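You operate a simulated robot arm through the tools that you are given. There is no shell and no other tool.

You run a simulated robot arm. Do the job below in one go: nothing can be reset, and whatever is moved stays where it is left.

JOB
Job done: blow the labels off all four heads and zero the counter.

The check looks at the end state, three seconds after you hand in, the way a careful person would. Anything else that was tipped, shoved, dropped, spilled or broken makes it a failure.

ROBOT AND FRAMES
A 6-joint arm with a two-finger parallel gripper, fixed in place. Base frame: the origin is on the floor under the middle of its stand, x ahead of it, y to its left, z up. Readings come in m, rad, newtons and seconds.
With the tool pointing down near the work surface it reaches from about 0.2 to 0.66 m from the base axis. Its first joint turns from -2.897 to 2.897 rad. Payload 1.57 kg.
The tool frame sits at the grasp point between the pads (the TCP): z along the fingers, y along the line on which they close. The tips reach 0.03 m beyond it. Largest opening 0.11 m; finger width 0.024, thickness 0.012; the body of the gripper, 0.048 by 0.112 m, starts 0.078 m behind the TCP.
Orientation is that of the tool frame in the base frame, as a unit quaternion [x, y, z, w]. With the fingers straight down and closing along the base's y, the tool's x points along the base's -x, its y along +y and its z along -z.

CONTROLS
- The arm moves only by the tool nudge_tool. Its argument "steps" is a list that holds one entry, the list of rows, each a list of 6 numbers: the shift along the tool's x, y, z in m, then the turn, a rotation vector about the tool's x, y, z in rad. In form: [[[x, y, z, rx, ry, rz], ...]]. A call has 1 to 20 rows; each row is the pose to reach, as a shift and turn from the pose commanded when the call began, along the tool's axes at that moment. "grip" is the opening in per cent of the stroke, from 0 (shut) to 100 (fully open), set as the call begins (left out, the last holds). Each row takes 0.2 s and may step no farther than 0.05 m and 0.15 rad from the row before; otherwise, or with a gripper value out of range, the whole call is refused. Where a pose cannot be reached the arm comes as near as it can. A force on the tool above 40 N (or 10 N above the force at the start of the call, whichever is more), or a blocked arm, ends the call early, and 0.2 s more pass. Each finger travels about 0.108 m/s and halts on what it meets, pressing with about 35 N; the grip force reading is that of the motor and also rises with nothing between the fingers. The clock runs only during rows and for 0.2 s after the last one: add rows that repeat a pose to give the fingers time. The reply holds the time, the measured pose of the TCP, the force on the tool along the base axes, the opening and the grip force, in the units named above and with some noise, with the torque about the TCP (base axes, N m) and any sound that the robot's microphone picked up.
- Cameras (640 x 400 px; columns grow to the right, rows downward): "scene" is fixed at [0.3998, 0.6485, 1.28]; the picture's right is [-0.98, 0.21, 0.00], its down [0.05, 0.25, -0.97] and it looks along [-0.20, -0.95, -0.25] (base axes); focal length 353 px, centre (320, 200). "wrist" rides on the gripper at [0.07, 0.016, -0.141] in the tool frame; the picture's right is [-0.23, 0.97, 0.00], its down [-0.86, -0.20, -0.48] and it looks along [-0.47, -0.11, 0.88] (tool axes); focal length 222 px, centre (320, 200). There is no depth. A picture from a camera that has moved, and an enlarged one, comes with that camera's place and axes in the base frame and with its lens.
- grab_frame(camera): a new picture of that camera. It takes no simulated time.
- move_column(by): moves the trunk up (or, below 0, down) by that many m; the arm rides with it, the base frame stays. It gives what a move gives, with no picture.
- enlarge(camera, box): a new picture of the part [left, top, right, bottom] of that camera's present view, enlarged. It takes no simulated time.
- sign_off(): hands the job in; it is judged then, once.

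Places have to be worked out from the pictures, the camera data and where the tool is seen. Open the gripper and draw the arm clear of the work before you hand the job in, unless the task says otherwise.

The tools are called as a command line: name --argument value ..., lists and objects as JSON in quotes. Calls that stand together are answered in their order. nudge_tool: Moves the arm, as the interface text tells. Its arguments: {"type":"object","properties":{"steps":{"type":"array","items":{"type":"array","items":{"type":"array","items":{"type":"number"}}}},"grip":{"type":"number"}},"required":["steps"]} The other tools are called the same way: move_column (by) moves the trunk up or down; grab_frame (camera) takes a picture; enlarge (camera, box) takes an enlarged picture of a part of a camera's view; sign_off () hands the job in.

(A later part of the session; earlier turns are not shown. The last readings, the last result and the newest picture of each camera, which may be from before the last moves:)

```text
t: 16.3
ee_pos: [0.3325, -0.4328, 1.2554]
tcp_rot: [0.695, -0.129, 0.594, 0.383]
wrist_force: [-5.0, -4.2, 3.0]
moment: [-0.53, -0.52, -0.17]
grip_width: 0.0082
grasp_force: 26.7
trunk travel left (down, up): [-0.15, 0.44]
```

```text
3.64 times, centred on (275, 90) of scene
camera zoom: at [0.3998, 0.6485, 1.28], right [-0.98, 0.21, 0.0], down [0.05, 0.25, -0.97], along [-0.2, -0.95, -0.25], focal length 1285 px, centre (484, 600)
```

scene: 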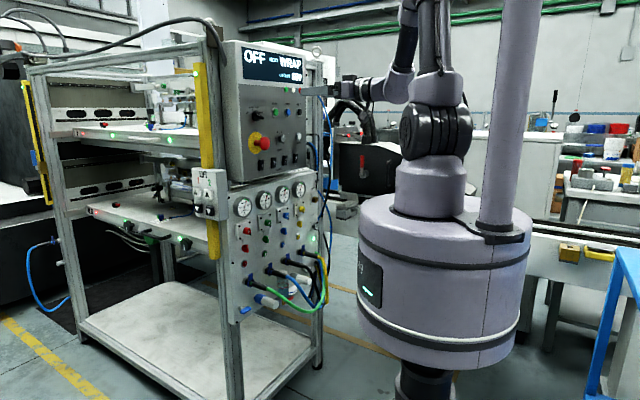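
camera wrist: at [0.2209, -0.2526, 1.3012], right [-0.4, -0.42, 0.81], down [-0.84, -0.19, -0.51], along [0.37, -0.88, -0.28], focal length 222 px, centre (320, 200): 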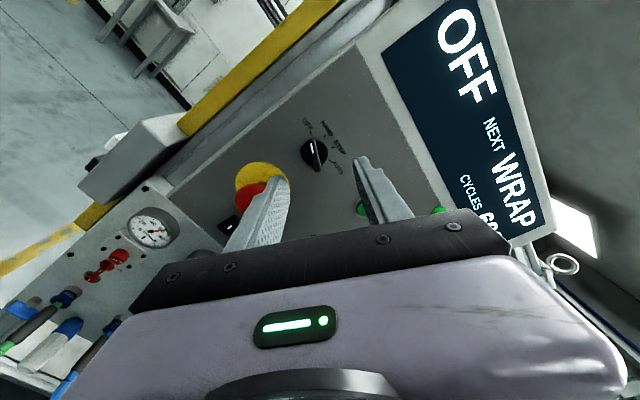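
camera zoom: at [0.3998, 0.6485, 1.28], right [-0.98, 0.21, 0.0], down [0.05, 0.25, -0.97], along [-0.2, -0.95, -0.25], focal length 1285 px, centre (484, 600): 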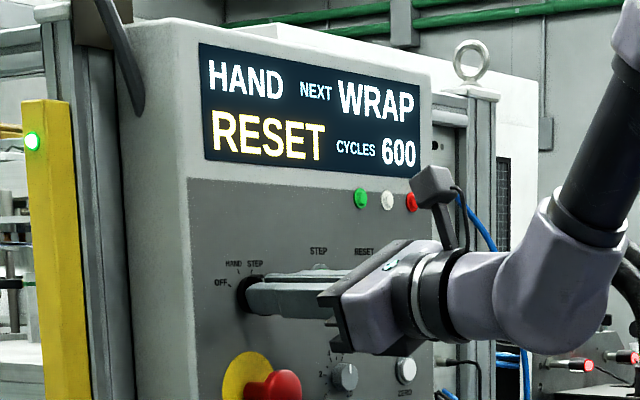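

The display now reads HAND / NEXT WRAP with a yellow RESET prompt, so the machine wants RESET pressed. I release the knob and back straight off 5 cm.

nudge_tool --steps '[[[0, 0, 0, 0, 0, 0], [0, 0, 0, 0, 0, 0], [0, 0, -0.015, 0, 0, 0], [0, 0, -0.04, 0, 0, 0], [0, 0, -0.06, 0, 0, 0]]]' --grip 45

enlarge --camera "scene" --box '[220, 35, 330, 145]'

grab_frame --camera "wrist"

```text
t: 17.5
ee_pos: [0.2917, -0.3916, 1.2568]
tcp_rot: [0.696, -0.127, 0.594, 0.383]
wrist_force: [-0.3, -0.2, 0.1]
moment: [-0.03, 0.0, 0.02]
grip_width: 0.0496
grasp_force: 0.1
trunk travel left (down, up): [-0.15, 0.44]
```

```text
3.64 times, centred on (275, 90) of scene
camera zoom: at [0.3998, 0.6485, 1.28], right [-0.98, 0.21, 0.0], down [0.05, 0.25, -0.97], along [-0.2, -0.95, -0.25], focal length 1285 px, centre (484, 600)
```

zoom: 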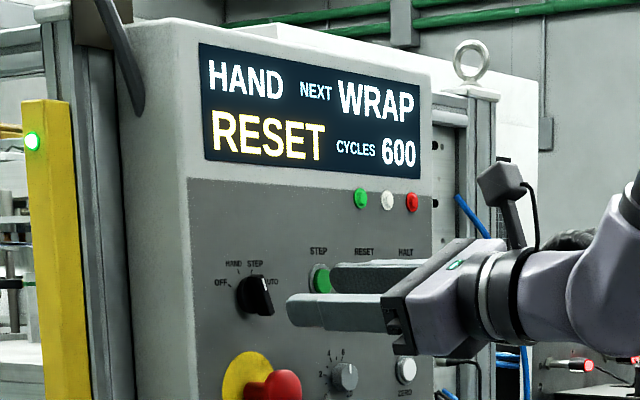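

```text
taken
camera wrist: at [0.1961, -0.2854, 1.3269], right [-0.67, -0.72, 0.16], down [-0.45, 0.22, -0.87], along [0.59, -0.66, -0.47], focal length 222 px, centre (320, 200)
```

wrist: 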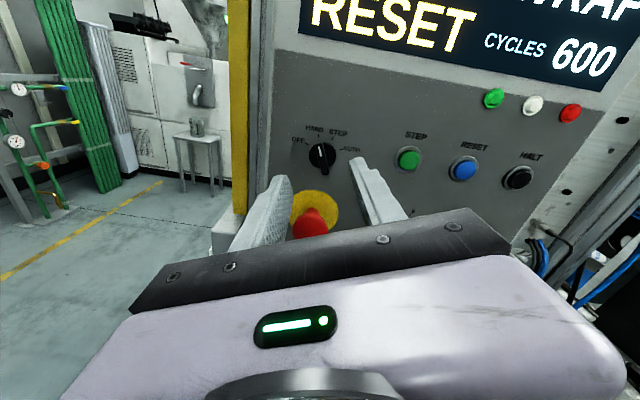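

The selector rests at HAND. I close the gripper, level the roll, and move along the panel to stand off in front of the RESET button (s≈-0.249, z≈1.264).

nudge_tool --steps '[[[-0.011, 0.031, 0, 0, 0, 0.08], [-0.022, 0.061, 0, 0, 0, 0.16], [-0.034, 0.092, 0, 0, 0, 0.24], [-0.045, 0.123, 0, 0, 0, 0.32], [-0.056, 0.1533, 0, 0, 0, 0.393], [-0.056, 0.1533, 0, 0, 0, 0.393]]]' --grip 0

grab_frame --camera "wrist"

enlarge --camera "wrist" --box '[220, 60, 420, 210]'

enlarge --camera "scene" --box '[260, 80, 330, 130]'

```text
t: 18.9
ee_pos: [0.18, -0.5083, 1.2642]
tcp_rot: [0.657, -0.261, 0.658, 0.26]
wrist_force: [-1.0, -0.3, 0.0]
moment: [-0.01, 0.0, 0.0]
grip_width: 0.0
grasp_force: 21.3
trunk travel left (down, up): [-0.15, 0.44]
```

```text
taken
camera wrist: at [0.0649, -0.4235, 1.3339], right [-0.67, -0.71, -0.23], down [-0.21, 0.47, -0.85], along [0.72, -0.52, -0.47], focal length 222 px, centre (320, 200)
```

wrist: 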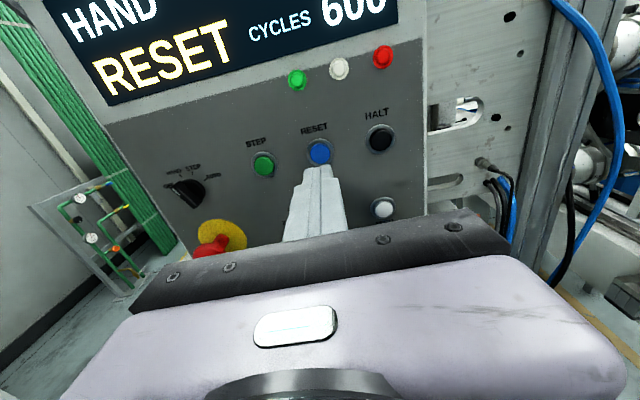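

```text
2.67 times, centred on (320, 135) of wrist
camera zoom: at [0.0649, -0.4235, 1.3339], right [-0.67, -0.71, -0.23], down [-0.21, 0.47, -0.85], along [0.72, -0.52, -0.47], focal length 592 px, centre (320, 373)
```

zoom: 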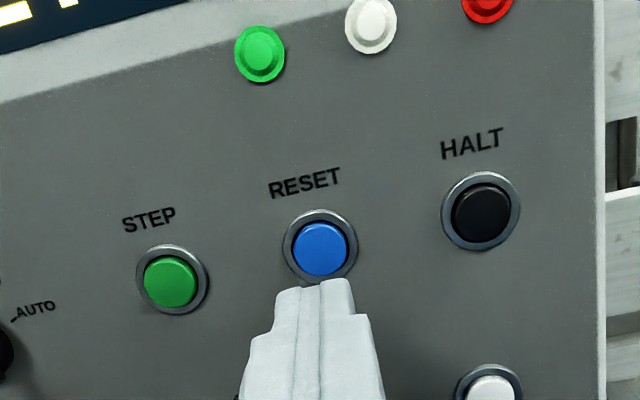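

```text
8.00 times, centred on (295, 105) of scene
camera zoom: at [0.3998, 0.6485, 1.28], right [-0.98, 0.21, 0.0], down [0.05, 0.25, -0.97], along [-0.2, -0.95, -0.25], focal length 2827 px, centre (520, 960)
```

zoom: 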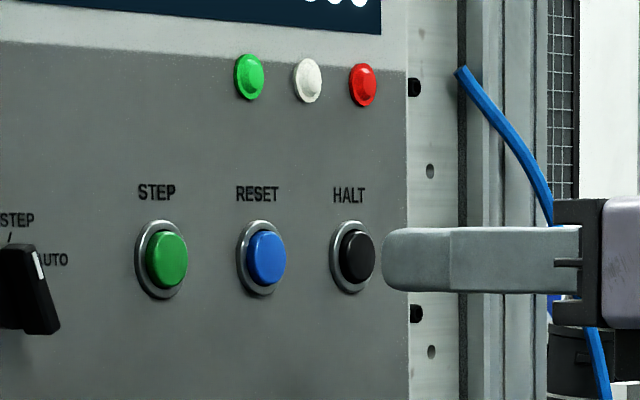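

RESET projects exactly onto the tool axis. I advance to about 5 mm short of the button face and read the force before pressing.

nudge_tool --steps '[[[0, 0, 0.03, 0, 0, 0], [0, 0, 0.05, 0, 0, 0], [0, 0, 0.057, 0, 0, 0]]]'

enlarge --camera "scene" --box '[260, 80, 330, 130]'

enlarge --camera "wrist" --box '[220, 60, 420, 210]'

```text
t: 19.7
ee_pos: [0.2206, -0.5479, 1.2628]
tcp_rot: [0.657, -0.261, 0.657, 0.261]
wrist_force: [0.1, -0.7, 0.5]
moment: [-0.02, -0.01, 0.0]
grip_width: 0.0
grasp_force: 21.2
trunk travel left (down, up): [-0.15, 0.44]
```

```text
8.00 times, centred on (295, 105) of scene
camera zoom: at [0.3998, 0.6485, 1.28], right [-0.98, 0.21, 0.0], down [0.05, 0.25, -0.97], along [-0.2, -0.95, -0.25], focal length 2827 px, centre (520, 960)
```

zoom: 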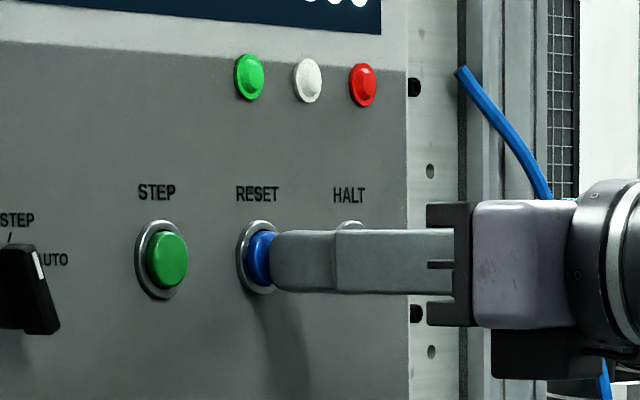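

```text
2.67 times, centred on (320, 135) of wrist
camera zoom: at [0.1059, -0.4634, 1.3329], right [-0.67, -0.71, -0.23], down [-0.21, 0.47, -0.85], along [0.71, -0.52, -0.47], focal length 592 px, centre (320, 373)
```

zoom: 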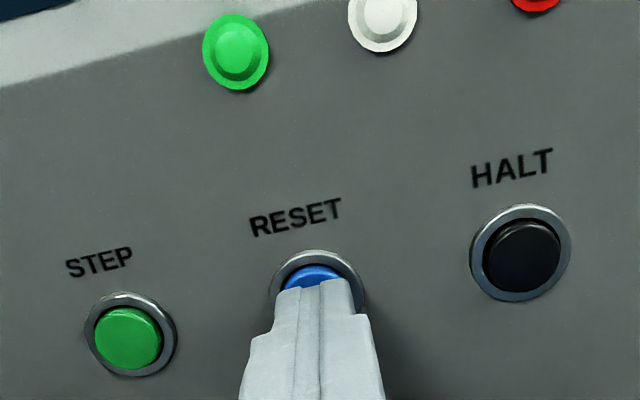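

The tip is right at the button with no force yet. I press in small 2 mm steps up to 8 mm.

nudge_tool --steps '[[[0, 0, 0.002, 0, 0, 0], [0, 0, 0.004, 0, 0, 0], [0, 0, 0.006, 0, 0, 0], [0, 0, 0.008, 0, 0, 0]]]'

enlarge --camera "scene" --box '[220, 35, 330, 125]'

```text
t: 20.7
ee_pos: [0.2262, -0.5548, 1.2624]
tcp_rot: [0.657, -0.261, 0.657, 0.261]
wrist_force: [-3.5, 3.9, -0.5]
moment: [0.0, 0.03, -0.03]
grip_width: 0.0003
grasp_force: 21.7
trunk travel left (down, up): [-0.15, 0.44]
heard: click
```

```text
4.44 times, centred on (275, 80) of scene
camera zoom: at [0.3998, 0.6485, 1.28], right [-0.98, 0.21, 0.0], down [0.05, 0.25, -0.97], along [-0.2, -0.95, -0.25], focal length 1570 px, centre (520, 733)
```

zoom: 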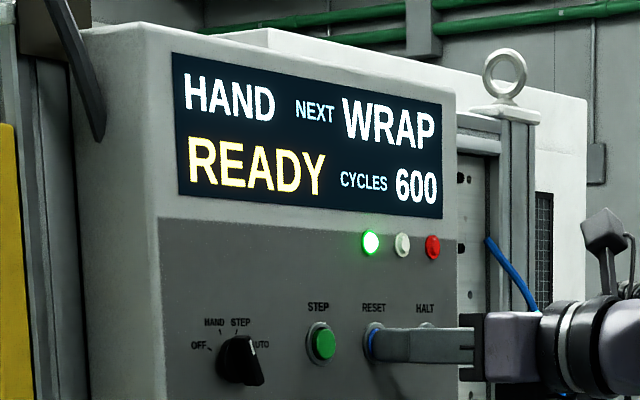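

A click was heard: the display reads HAND / READY and the green lamp is lit. I back off and check the gauges and heads for any change before trying a hand button.

nudge_tool --steps '[[[0, 0, -0.02, 0, 0, 0], [0, 0, -0.05, 0, 0, 0], [0, 0, -0.08, 0, 0, 0], [0, 0, -0.1, 0, 0, 0]]]'

enlarge --camera "scene" --box '[180, 165, 340, 325]'

enlarge --camera "scene" --box '[130, 65, 215, 215]'

enlarge --camera "scene" --box '[220, 35, 330, 125]'

```text
t: 21.7
ee_pos: [0.1539, -0.486, 1.2621]
tcp_rot: [0.658, -0.259, 0.658, 0.26]
wrist_force: [0.5, 0.0, -0.6]
moment: [-0.02, 0.0, 0.03]
grip_width: 0.0
grasp_force: 21.1
trunk travel left (down, up): [-0.15, 0.44]
```

```text
2.50 times, centred on (260, 245) of scene
camera zoom: at [0.3998, 0.6485, 1.28], right [-0.98, 0.21, 0.0], down [0.05, 0.25, -0.97], along [-0.2, -0.95, -0.25], focal length 883 px, centre (470, 88)
```

zoom: 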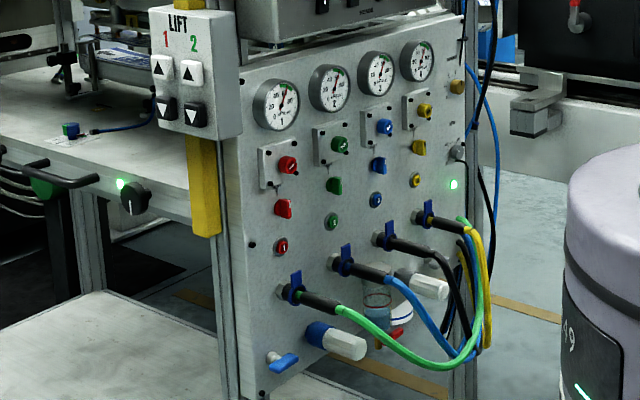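

```text
2.67 times, centred on (172, 140) of scene
camera zoom: at [0.3998, 0.6485, 1.28], right [-0.98, 0.21, 0.0], down [0.05, 0.25, -0.97], along [-0.2, -0.95, -0.25], focal length 942 px, centre (713, 360)
```

zoom: 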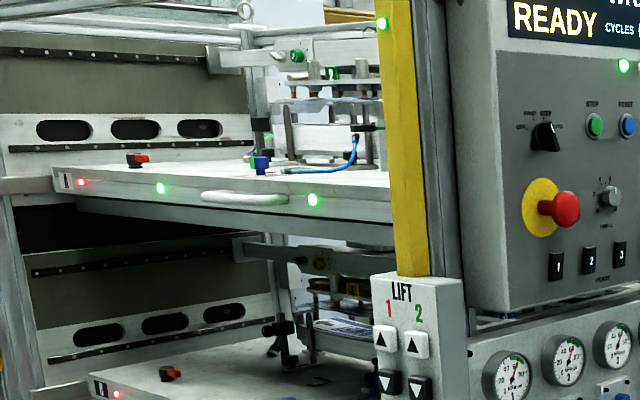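

```text
4.44 times, centred on (275, 80) of scene
camera zoom: at [0.3998, 0.6485, 1.28], right [-0.98, 0.21, 0.0], down [0.05, 0.25, -0.97], along [-0.2, -0.95, -0.25], focal length 1570 px, centre (520, 733)
```

zoom: 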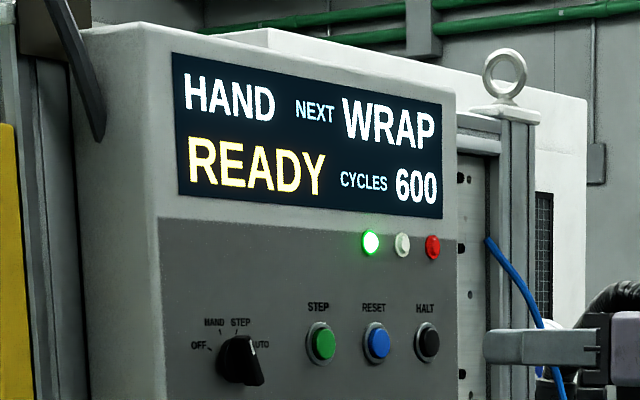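

Nothing changed at the heads. I'll try the numbered hand buttons on the lower panel (z≈0.78), so I lower the trunk 0.10 m and then the tool to view that panel close up.

move_column --by -0.1

nudge_tool --steps '[[[-0.04, -0.01, 0, 0, 0, 0], [-0.08, -0.02, 0, 0, 0, 0], [-0.12, -0.03, 0, 0, 0, 0], [-0.16, -0.04, 0, 0, 0, 0], [-0.2, -0.05, 0, 0, 0, 0], [-0.24, -0.06, 0, 0, 0, 0], [-0.28, -0.07, 0, 0, 0, 0], [-0.3, -0.08, 0, 0, 0, 0]]]'

grab_frame --camera "wrist"

grab_frame --camera "scene"

```text
t: 23.1
ee_pos: [0.1542, -0.4855, 1.1625]
tcp_rot: [0.657, -0.261, 0.657, 0.261]
wrist_force: [0.0, 0.2, -0.3]
moment: [0.0, -0.03, -0.03]
grip_width: 0.0001
grasp_force: 21.0
trunk travel left (down, up): [-0.05, 0.54]
```

```text
t: 24.9
ee_pos: [0.211, -0.4295, 0.8651]
tcp_rot: [0.657, -0.26, 0.657, 0.261]
wrist_force: [-0.5, -1.1, -0.2]
moment: [0.0, -0.01, 0.02]
grip_width: 0.0001
grasp_force: 21.4
trunk travel left (down, up): [-0.05, 0.54]
```

```text
taken
camera wrist: at [0.0957, -0.343, 0.9336], right [-0.67, -0.71, -0.23], down [-0.21, 0.47, -0.85], along [0.71, -0.52, -0.47], focal length 222 px, centre (320, 200)
```

wrist: 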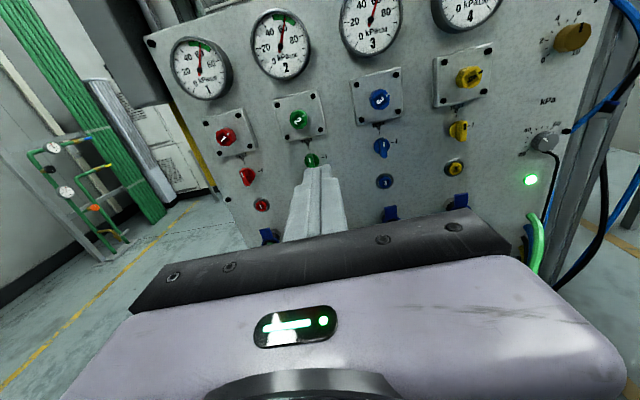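

```text
taken
```

scene: 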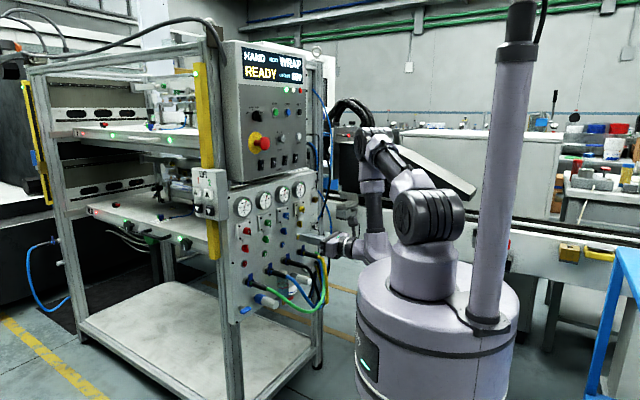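

Good close view of the panel. I'll zoom on the switches, buttons and legends.

enlarge --camera "wrist" --box '[200, 80, 340, 220]'

enlarge --camera "wrist" --box '[330, 60, 490, 220]'

enlarge --camera "wrist" --box '[480, 0, 620, 200]'

enlarge --camera "wrist" --box '[150, 0, 420, 110]'

```text
2.86 times, centred on (270, 150) of wrist
camera zoom: at [0.0957, -0.343, 0.9336], right [-0.67, -0.71, -0.23], down [-0.21, 0.47, -0.85], along [0.71, -0.52, -0.47], focal length 635 px, centre (463, 343)
```

zoom: 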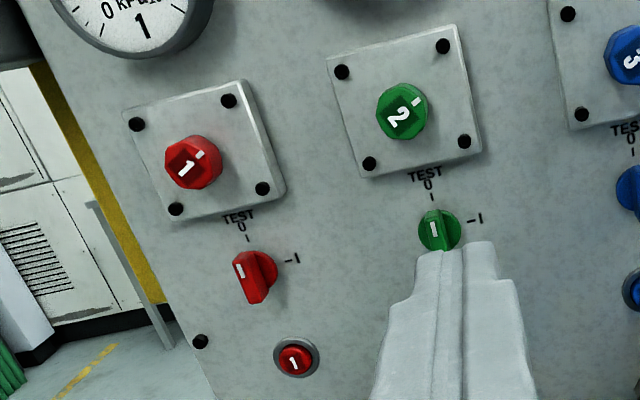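

```text
2.50 times, centred on (410, 140) of wrist
camera zoom: at [0.0957, -0.343, 0.9336], right [-0.67, -0.71, -0.23], down [-0.21, 0.47, -0.85], along [0.71, -0.52, -0.47], focal length 555 px, centre (95, 350)
```

zoom: 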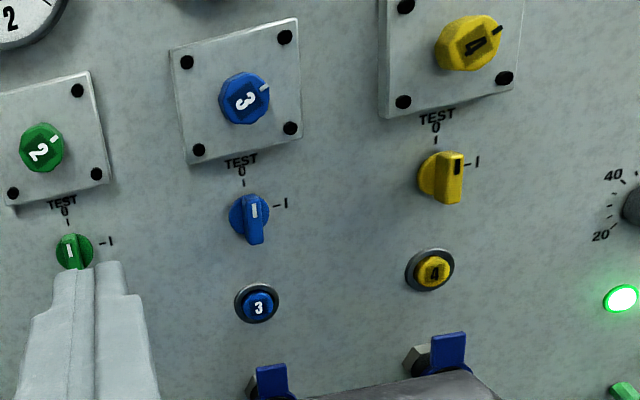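

```text
2.00 times, centred on (550, 100) of wrist
camera zoom: at [0.0957, -0.343, 0.9336], right [-0.67, -0.71, -0.23], down [-0.21, 0.47, -0.85], along [0.71, -0.52, -0.47], focal length 444 px, centre (-140, 400)
```

zoom: 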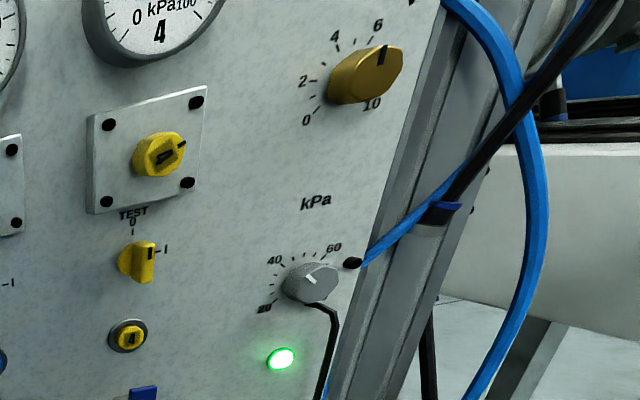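

```text
2.37 times, centred on (285, 55) of wrist
camera zoom: at [0.0957, -0.343, 0.9336], right [-0.67, -0.71, -0.23], down [-0.21, 0.47, -0.85], along [0.71, -0.52, -0.47], focal length 526 px, centre (403, 544)
```

zoom: 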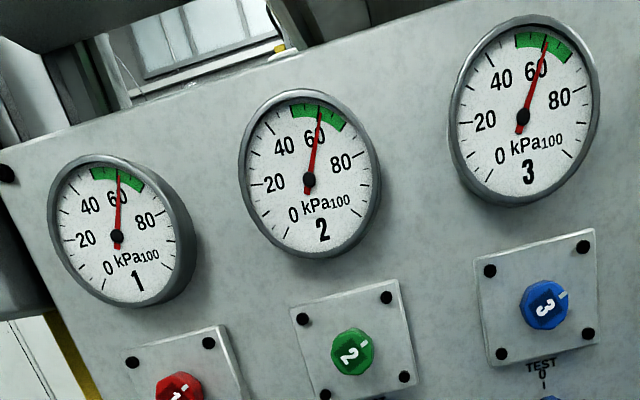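

Buttons 1–4 triangulate to z≈0.779, s≈-0.050/-0.150/-0.250/-0.352, face d≈0.616, and every TEST switch points to 0. I move in front of button 2, well back from the panel, and check clearance to the hoses beneath.

nudge_tool --steps '[[[-0.03, -0.007, 0, 0, 0, 0], [-0.06, -0.014, 0, 0, 0, 0], [-0.084, -0.019, 0, 0, 0, 0]]]'

enlarge --camera "scene" --box '[230, 180, 390, 310]'

grab_frame --camera "wrist"

```text
t: 25.6
ee_pos: [0.2227, -0.4146, 0.7775]
tcp_rot: [0.658, -0.261, 0.657, 0.26]
wrist_force: [-0.7, -0.3, 0.3]
moment: [0.03, 0.0, 0.02]
grip_width: 0.0001
grasp_force: 21.4
trunk travel left (down, up): [-0.05, 0.54]
```

```text
3.08 times, centred on (310, 245) of scene
camera zoom: at [0.3998, 0.6485, 1.28], right [-0.98, 0.21, 0.0], down [0.05, 0.25, -0.97], along [-0.2, -0.95, -0.25], focal length 1087 px, centre (351, 62)
```

zoom: 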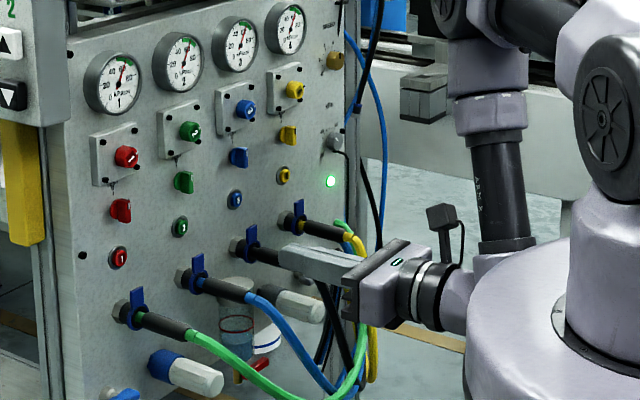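

```text
taken
camera wrist: at [0.1076, -0.3291, 0.8468], right [-0.67, -0.71, -0.23], down [-0.21, 0.47, -0.86], along [0.71, -0.52, -0.47], focal length 222 px, centre (320, 200)
```

wrist: 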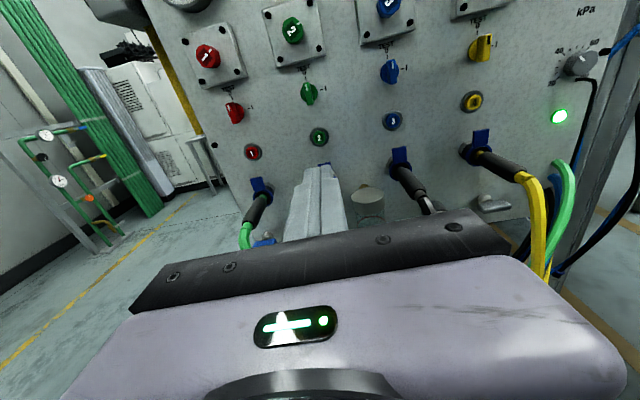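

Button 2 lies on the tool axis within 2 mm, and the hose sleeve beneath clears the gripper by about 2 cm. I advance to just short of the button.

nudge_tool --steps '[[[0.001, 0, 0.03, 0, 0, 0], [0.001, 0, 0.06, 0, 0, 0], [0.001, 0, 0.09, 0, 0, 0], [0.001, 0, 0.115, 0, 0, 0], [0.001, 0, 0.125, 0, 0, 0]]]'

enlarge --camera "scene" --box '[235, 210, 335, 290]'

enlarge --camera "wrist" --box '[220, 60, 420, 230]'

```text
t: 26.9
ee_pos: [0.3143, -0.499, 0.7802]
tcp_rot: [0.657, -0.261, 0.657, 0.261]
wrist_force: [0.2, 0.1, 0.4]
moment: [0.02, 0.0, -0.01]
grip_width: 0.0
grasp_force: 21.8
trunk travel left (down, up): [-0.05, 0.54]
```

```text
5.00 times, centred on (285, 250) of scene
camera zoom: at [0.3998, 0.6485, 1.28], right [-0.98, 0.21, 0.0], down [0.05, 0.25, -0.97], along [-0.2, -0.95, -0.25], focal length 1767 px, centre (495, -50)
```

zoom: 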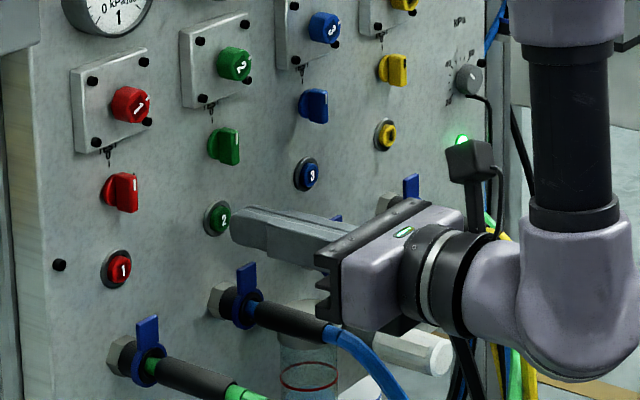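

```text
2.35 times, centred on (320, 145) of wrist
camera zoom: at [0.1994, -0.4132, 0.8489], right [-0.67, -0.71, -0.23], down [-0.21, 0.47, -0.85], along [0.71, -0.52, -0.47], focal length 523 px, centre (320, 329)
```

zoom: 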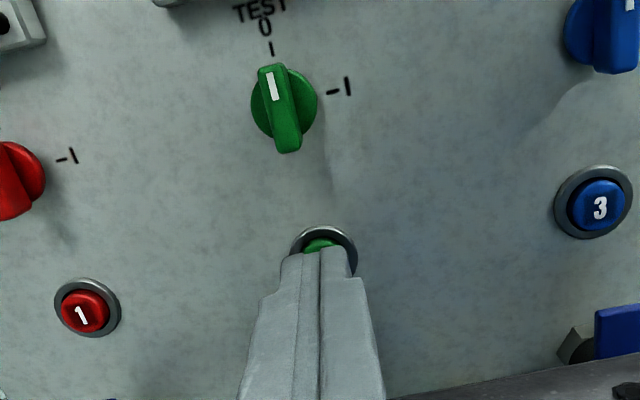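

The tip is centred just in front of button 2. I press in 2 mm steps and listen for a click.

nudge_tool --steps '[[[0, 0, 0.003, 0, 0, 0], [0, 0, 0.006, 0, 0, 0], [0, 0, 0.008, 0, 0, 0], [0, 0, 0.01, 0, 0, 0], [0, 0, 0.012, 0, 0, 0]]]'

enlarge --camera "scene" --box '[220, 35, 330, 125]'

enlarge --camera "scene" --box '[130, 65, 215, 215]'

enlarge --camera "scene" --box '[235, 180, 315, 260]'

```text
t: 28.1
ee_pos: [0.3222, -0.509, 0.7797]
tcp_rot: [0.657, -0.26, 0.658, 0.26]
wrist_force: [-0.4, -0.7, -0.6]
moment: [0.0, -0.01, -0.03]
grip_width: 0.0
grasp_force: 22.0
trunk travel left (down, up): [-0.05, 0.54]
```

```text
4.44 times, centred on (275, 80) of scene
camera zoom: at [0.3998, 0.6485, 1.28], right [-0.98, 0.21, 0.0], down [0.05, 0.25, -0.97], along [-0.2, -0.95, -0.25], focal length 1570 px, centre (520, 733)
```

zoom: 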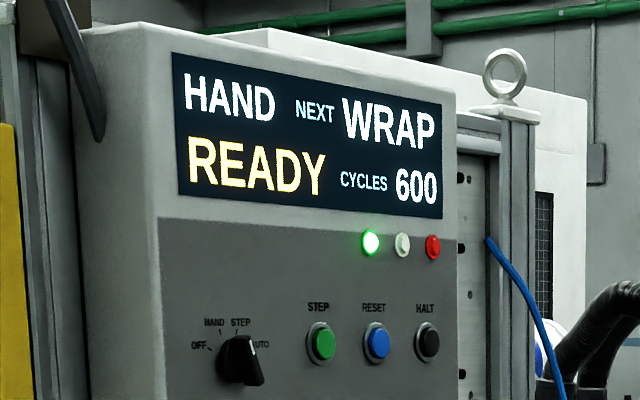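

```text
2.67 times, centred on (172, 140) of scene
camera zoom: at [0.3998, 0.6485, 1.28], right [-0.98, 0.21, 0.0], down [0.05, 0.25, -0.97], along [-0.2, -0.95, -0.25], focal length 942 px, centre (713, 360)
```

zoom: 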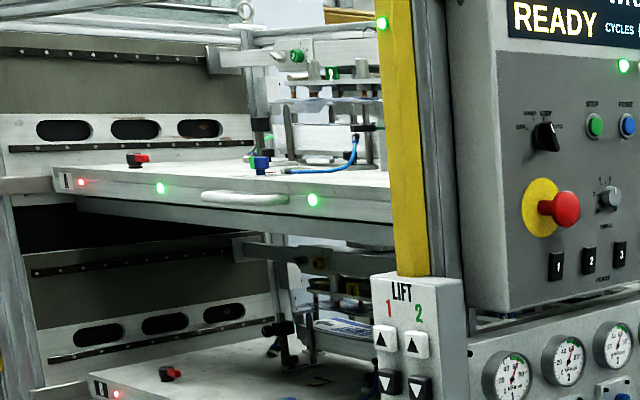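

```text
5.00 times, centred on (275, 220) of scene
camera zoom: at [0.3998, 0.6485, 1.28], right [-0.98, 0.21, 0.0], down [0.05, 0.25, -0.97], along [-0.2, -0.95, -0.25], focal length 1767 px, centre (545, 100)
```

zoom: 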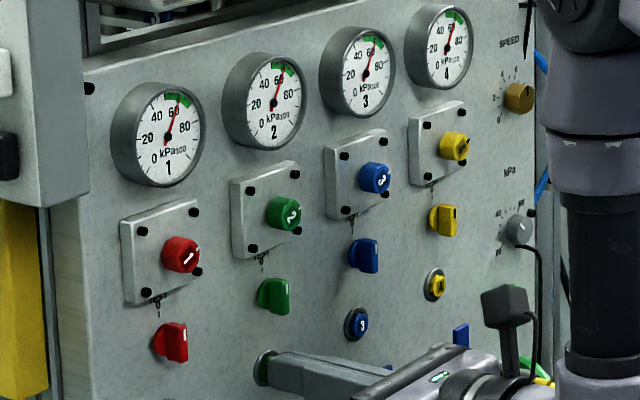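

No contact yet at tip depth 0.613. I continue in 2 mm steps.

nudge_tool --steps '[[[0, 0, 0.002, 0, 0, 0], [0, 0, 0.004, 0, 0, 0], [0, 0, 0.006, 0, 0, 0]]]'

enlarge --camera "scene" --box '[220, 35, 330, 125]'

enlarge --camera "scene" --box '[130, 65, 215, 215]'

enlarge --camera "scene" --box '[235, 180, 315, 260]'

```text
t: 28.9
ee_pos: [0.3267, -0.5117, 0.7793]
tcp_rot: [0.657, -0.26, 0.658, 0.259]
wrist_force: [-7.9, 2.9, 0.4]
moment: [0.0, -0.01, -0.1]
grip_width: 0.0003
grasp_force: 21.4
trunk travel left (down, up): [-0.05, 0.54]
heard: click
```

```text
4.44 times, centred on (275, 80) of scene
camera zoom: at [0.3998, 0.6485, 1.28], right [-0.98, 0.21, 0.0], down [0.05, 0.25, -0.97], along [-0.2, -0.95, -0.25], focal length 1570 px, centre (520, 733)
```

zoom: 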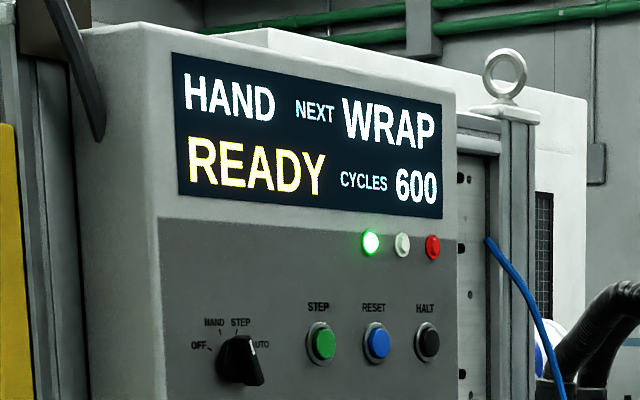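

```text
2.67 times, centred on (172, 140) of scene
camera zoom: at [0.3998, 0.6485, 1.28], right [-0.98, 0.21, 0.0], down [0.05, 0.25, -0.97], along [-0.2, -0.95, -0.25], focal length 942 px, centre (713, 360)
```

zoom: 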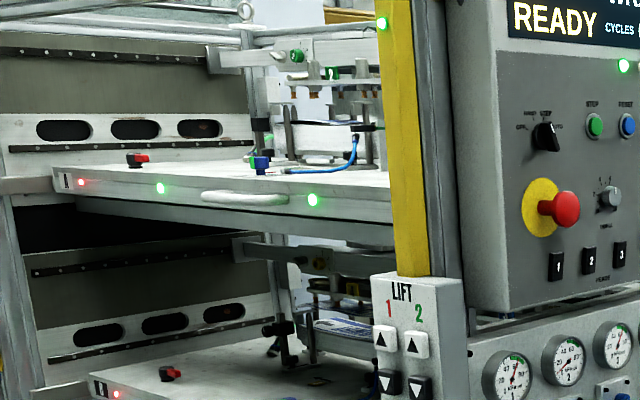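

```text
5.00 times, centred on (275, 220) of scene
camera zoom: at [0.3998, 0.6485, 1.28], right [-0.98, 0.21, 0.0], down [0.05, 0.25, -0.97], along [-0.2, -0.95, -0.25], focal length 1767 px, centre (545, 100)
```

zoom: 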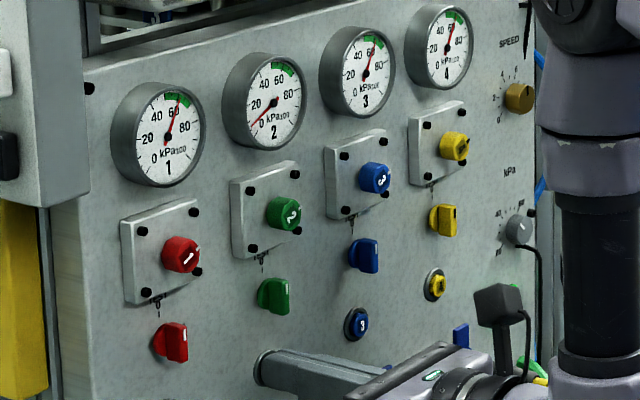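

Gauge 2 dropped to zero and head 2's label is gone, so the numbered button in HAND blows that head. I retreat 6 cm and shift along to button 3 (s≈-0.250).

nudge_tool --steps '[[[0, 0, -0.02, 0, 0, 0], [0, 0, -0.045, 0, 0, 0], [0, 0, -0.065, 0, 0, 0], [0, 0.035, -0.065, 0, 0, 0], [0, 0.07, -0.065, 0, 0, 0], [0, 0.1, -0.065, 0, 0, 0]]]'

enlarge --camera "wrist" --box '[220, 60, 420, 230]'

enlarge --camera "scene" --box '[235, 180, 335, 290]'

enlarge --camera "scene" --box '[130, 65, 215, 215]'

```text
t: 30.2
ee_pos: [0.2124, -0.5397, 0.7814]
tcp_rot: [0.657, -0.261, 0.657, 0.261]
wrist_force: [-0.4, 0.1, -0.9]
moment: [0.02, -0.01, -0.02]
grip_width: 0.0001
grasp_force: 21.1
trunk travel left (down, up): [-0.05, 0.54]
```

```text
2.35 times, centred on (320, 145) of wrist
camera zoom: at [0.0974, -0.4542, 0.8505], right [-0.67, -0.71, -0.23], down [-0.21, 0.47, -0.85], along [0.71, -0.52, -0.47], focal length 523 px, centre (320, 329)
```

zoom: 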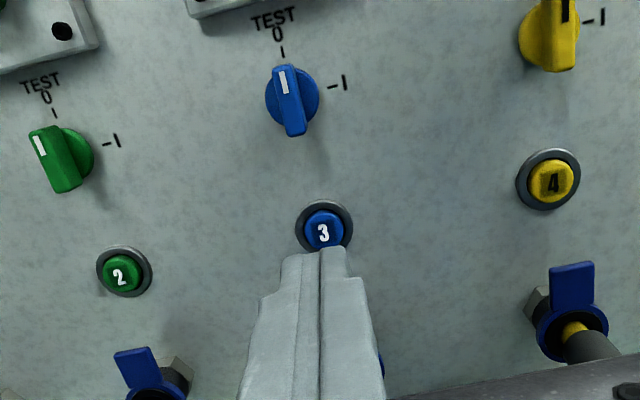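

```text
3.64 times, centred on (285, 235) of scene
camera zoom: at [0.3998, 0.6485, 1.28], right [-0.98, 0.21, 0.0], down [0.05, 0.25, -0.97], along [-0.2, -0.95, -0.25], focal length 1285 px, centre (447, 73)
```

zoom: 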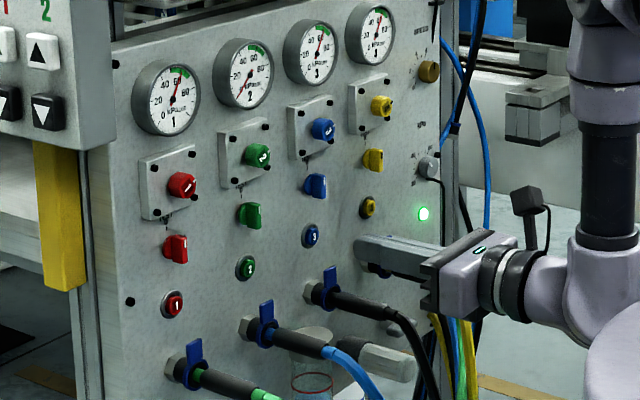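

```text
2.67 times, centred on (172, 140) of scene
camera zoom: at [0.3998, 0.6485, 1.28], right [-0.98, 0.21, 0.0], down [0.05, 0.25, -0.97], along [-0.2, -0.95, -0.25], focal length 942 px, centre (713, 360)
```

zoom: 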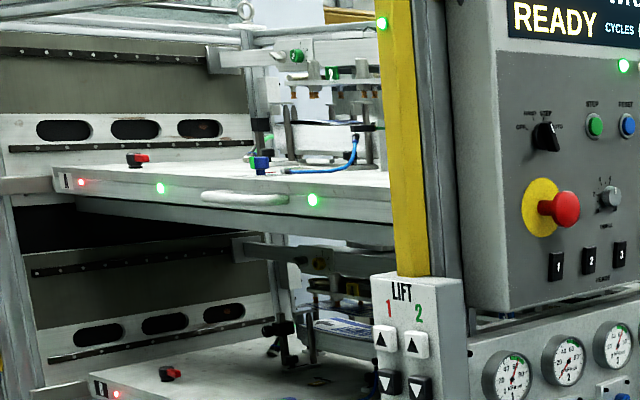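

Button 2 state holds (gauge low, label gone). Button 3 sits about 5 mm below the tool axis, so I lower slightly and press to the same depth that clicked before.

nudge_tool --steps '[[[-0.005, 0.0005, 0.025, 0, 0, 0], [-0.005, 0.0005, 0.05, 0, 0, 0], [-0.005, 0.0005, 0.057, 0, 0, 0], [-0.005, 0.0005, 0.06, 0, 0, 0], [-0.005, 0.0005, 0.063, 0, 0, 0], [-0.005, 0.0005, 0.065, 0, 0, 0], [-0.005, 0.0005, 0.065, 0, 0, 0]]]'

enlarge --camera "scene" --box '[235, 180, 315, 260]'

enlarge --camera "scene" --box '[220, 35, 330, 125]'

```text
t: 31.9
ee_pos: [0.2571, -0.5832, 0.7765]
tcp_rot: [0.658, -0.261, 0.657, 0.26]
wrist_force: [-11.5, 12.6, -7.9]
moment: [0.14, 0.07, 0.01]
grip_width: 0.0
grasp_force: 22.1
trunk travel left (down, up): [-0.05, 0.54]
heard: click
```

```text
5.00 times, centred on (275, 220) of scene
camera zoom: at [0.3998, 0.6485, 1.28], right [-0.98, 0.21, 0.0], down [0.05, 0.25, -0.97], along [-0.2, -0.95, -0.25], focal length 1767 px, centre (545, 100)
```

zoom: 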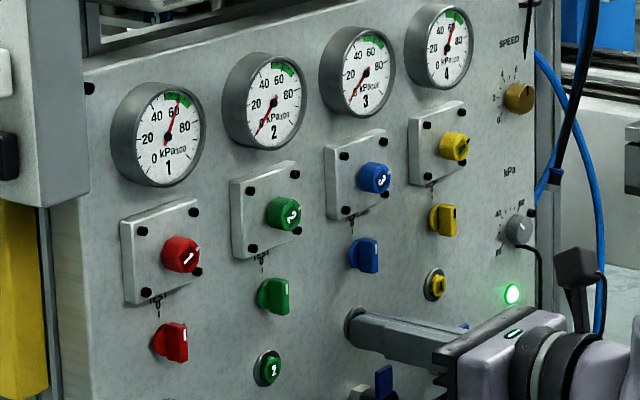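

```text
4.44 times, centred on (275, 80) of scene
camera zoom: at [0.3998, 0.6485, 1.28], right [-0.98, 0.21, 0.0], down [0.05, 0.25, -0.97], along [-0.2, -0.95, -0.25], focal length 1570 px, centre (520, 733)
```

zoom: 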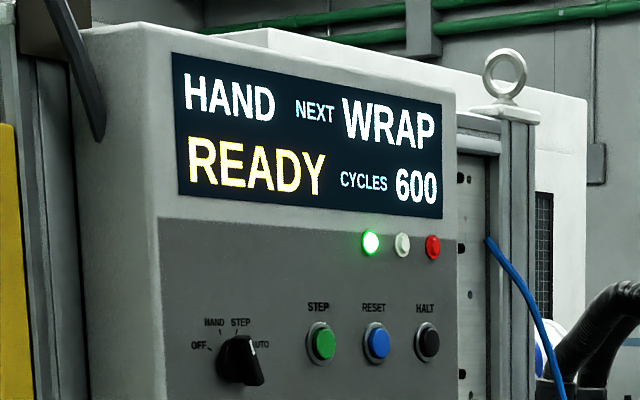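

Click heard and gauge 3 fell to zero. I retreat and shift to button 4 (s≈-0.352).

nudge_tool --steps '[[[0, 0, -0.02, 0, 0, 0], [0, 0, -0.045, 0, 0, 0], [0, 0, -0.065, 0, 0, 0], [0, 0.035, -0.065, 0, 0, 0], [0, 0.07, -0.065, 0, 0, 0], [0, 0.101, -0.065, 0, 0, 0]]]'

enlarge --camera "wrist" --box '[220, 60, 420, 230]'

enlarge --camera "scene" --box '[235, 180, 335, 290]'

grab_frame --camera "scene"

```text
t: 33.2
ee_pos: [0.1424, -0.6148, 0.7705]
tcp_rot: [0.658, -0.26, 0.658, 0.26]
wrist_force: [-0.3, 0.7, 0.3]
moment: [0.04, 0.0, 0.02]
grip_width: 0.0
grasp_force: 21.6
trunk travel left (down, up): [-0.05, 0.54]
```

```text
2.35 times, centred on (320, 145) of wrist
camera zoom: at [0.0284, -0.5295, 0.8398], right [-0.67, -0.71, -0.23], down [-0.21, 0.47, -0.85], along [0.71, -0.52, -0.47], focal length 523 px, centre (320, 329)
```

zoom: 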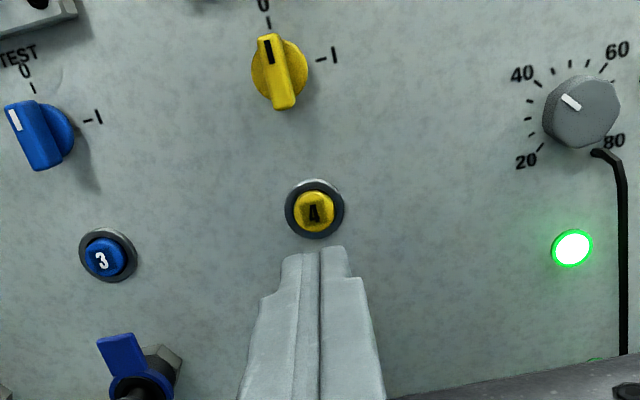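

```text
3.64 times, centred on (285, 235) of scene
camera zoom: at [0.3998, 0.6485, 1.28], right [-0.98, 0.21, 0.0], down [0.05, 0.25, -0.97], along [-0.2, -0.95, -0.25], focal length 1285 px, centre (447, 73)
```

zoom: 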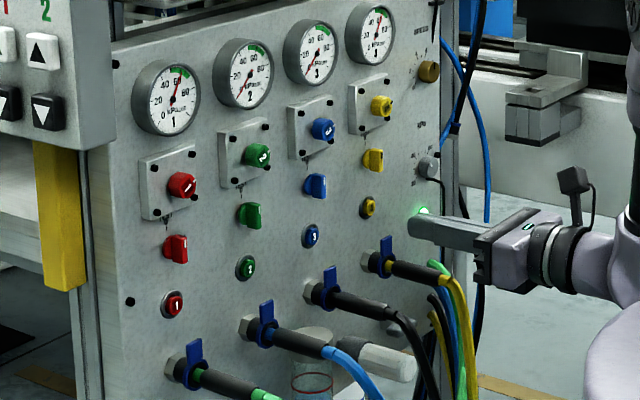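

```text
taken
```

scene: 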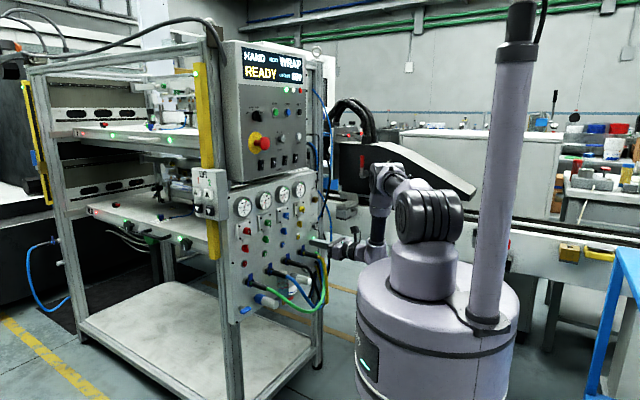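

Button 4 is 4 mm above and 2 mm left of the tool axis. I correct for that and press, a touch shallower since the last press reached 17 N.

nudge_tool --steps '[[[0.004, -0.0015, 0.025, 0, 0, 0], [0.004, -0.0015, 0.05, 0, 0, 0], [0.004, -0.0015, 0.055, 0, 0, 0], [0.004, -0.0015, 0.058, 0, 0, 0], [0.004, -0.0015, 0.06, 0, 0, 0], [0.004, -0.0015, 0.062, 0, 0, 0], [0.004, -0.0015, 0.063, 0, 0, 0]]]'

enlarge --camera "scene" --box '[235, 180, 315, 260]'

enlarge --camera "scene" --box '[130, 65, 215, 215]'

```text
t: 34.9
ee_pos: [0.1864, -0.6547, 0.7771]
tcp_rot: [0.658, -0.262, 0.657, 0.26]
wrist_force: [-21.1, 23.6, -10.9]
moment: [0.16, 0.2, -0.08]
grip_width: 0.0001
grasp_force: 21.2
trunk travel left (down, up): [-0.05, 0.54]
heard: click
```

```text
5.00 times, centred on (275, 220) of scene
camera zoom: at [0.3998, 0.6485, 1.28], right [-0.98, 0.21, 0.0], down [0.05, 0.25, -0.97], along [-0.2, -0.95, -0.25], focal length 1767 px, centre (545, 100)
```

zoom: 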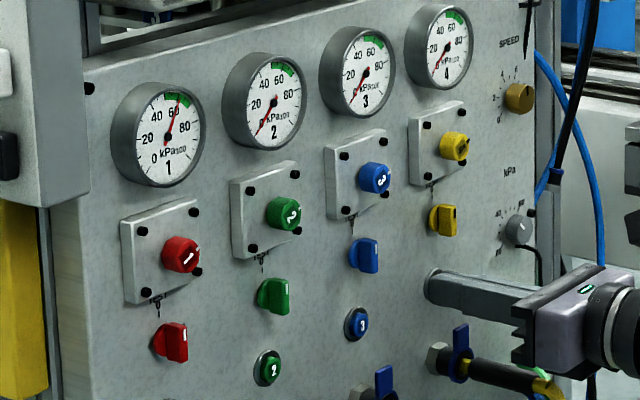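

```text
2.67 times, centred on (172, 140) of scene
camera zoom: at [0.3998, 0.6485, 1.28], right [-0.98, 0.21, 0.0], down [0.05, 0.25, -0.97], along [-0.2, -0.95, -0.25], focal length 942 px, centre (713, 360)
```

zoom: 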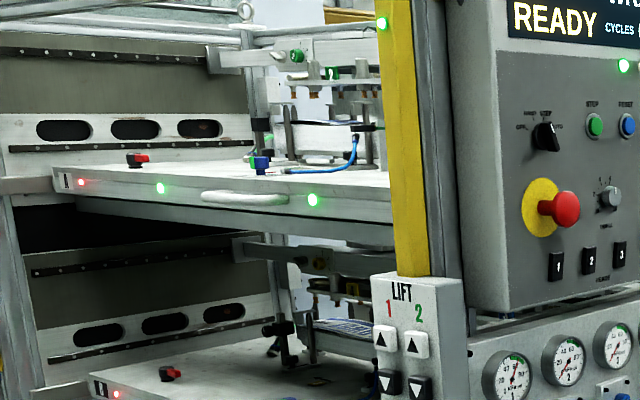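

Click heard and gauge 4 dropped; the force shows the panel is a few mm nearer at this end, so it is slightly angled. I retreat and traverse to button 1 (s≈-0.050).

nudge_tool --steps '[[[0, 0, -0.02, 0, 0, 0], [0, 0, -0.045, 0, 0, 0], [0, 0, -0.07, 0, 0, 0], [0.001, -0.043, -0.068, 0, 0, 0], [0.001, -0.086, -0.066, 0, 0, 0], [0.001, -0.129, -0.064, 0, 0, 0], [0.001, -0.172, -0.062, 0, 0, 0], [0.001, -0.215, -0.06, 0, 0, 0], [0.001, -0.258, -0.06, 0, 0, 0], [0.001, -0.3, -0.06, 0, 0, 0]]]'

enlarge --camera "wrist" --box '[220, 60, 420, 230]'

enlarge --camera "scene" --box '[225, 180, 335, 300]'

```text
t: 37.0
ee_pos: [0.349, -0.3982, 0.7803]
tcp_rot: [0.657, -0.26, 0.657, 0.26]
wrist_force: [-0.1, -0.1, 0.7]
moment: [-0.02, -0.01, -0.01]
grip_width: 0.0
grasp_force: 21.2
trunk travel left (down, up): [-0.05, 0.54]
```

```text
2.35 times, centred on (320, 145) of wrist
camera zoom: at [0.2351, -0.3118, 0.8498], right [-0.67, -0.71, -0.23], down [-0.21, 0.47, -0.85], along [0.71, -0.52, -0.47], focal length 523 px, centre (320, 329)
```

zoom: 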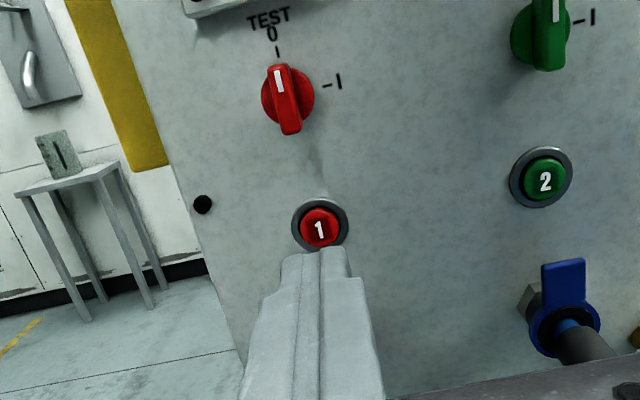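

```text
3.33 times, centred on (280, 240) of scene
camera zoom: at [0.3998, 0.6485, 1.28], right [-0.98, 0.21, 0.0], down [0.05, 0.25, -0.97], along [-0.2, -0.95, -0.25], focal length 1178 px, centre (453, 67)
```

zoom: 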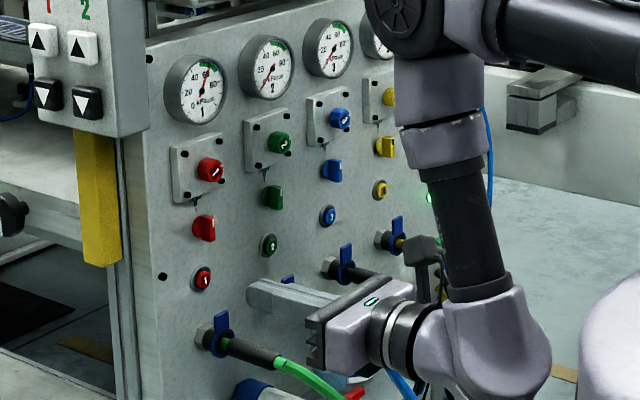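

Button 1 is about 4 mm below the tool axis. I correct and press stepwise; the panel is slightly deeper here.

nudge_tool --steps '[[[-0.004, -0.001, 0.025, 0, 0, 0], [-0.004, -0.001, 0.05, 0, 0, 0], [-0.004, -0.001, 0.056, 0, 0, 0], [-0.004, -0.001, 0.059, 0, 0, 0], [-0.004, -0.001, 0.061, 0, 0, 0], [-0.004, -0.001, 0.063, 0, 0, 0], [-0.004, -0.001, 0.0645, 0, 0, 0]]]'

enlarge --camera "scene" --box '[225, 180, 335, 300]'

```text
t: 38.6
ee_pos: [0.3968, -0.4389, 0.7763]
tcp_rot: [0.658, -0.261, 0.657, 0.259]
wrist_force: [-5.4, 2.8, -1.5]
moment: [0.06, -0.01, -0.06]
grip_width: 0.0
grasp_force: 20.8
trunk travel left (down, up): [-0.05, 0.54]
heard: click
```

```text
3.33 times, centred on (280, 240) of scene
camera zoom: at [0.3998, 0.6485, 1.28], right [-0.98, 0.21, 0.0], down [0.05, 0.25, -0.97], along [-0.2, -0.95, -0.25], focal length 1178 px, centre (453, 67)
```

zoom: 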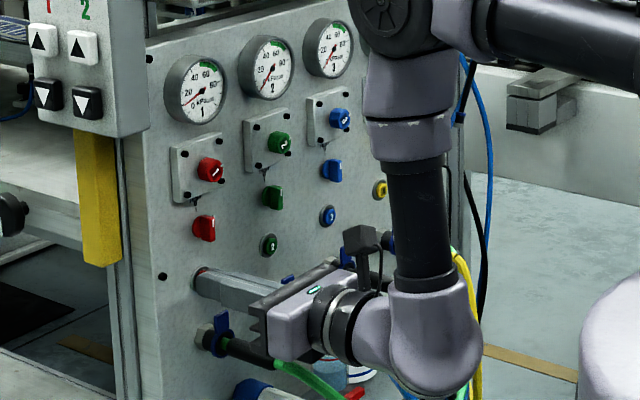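

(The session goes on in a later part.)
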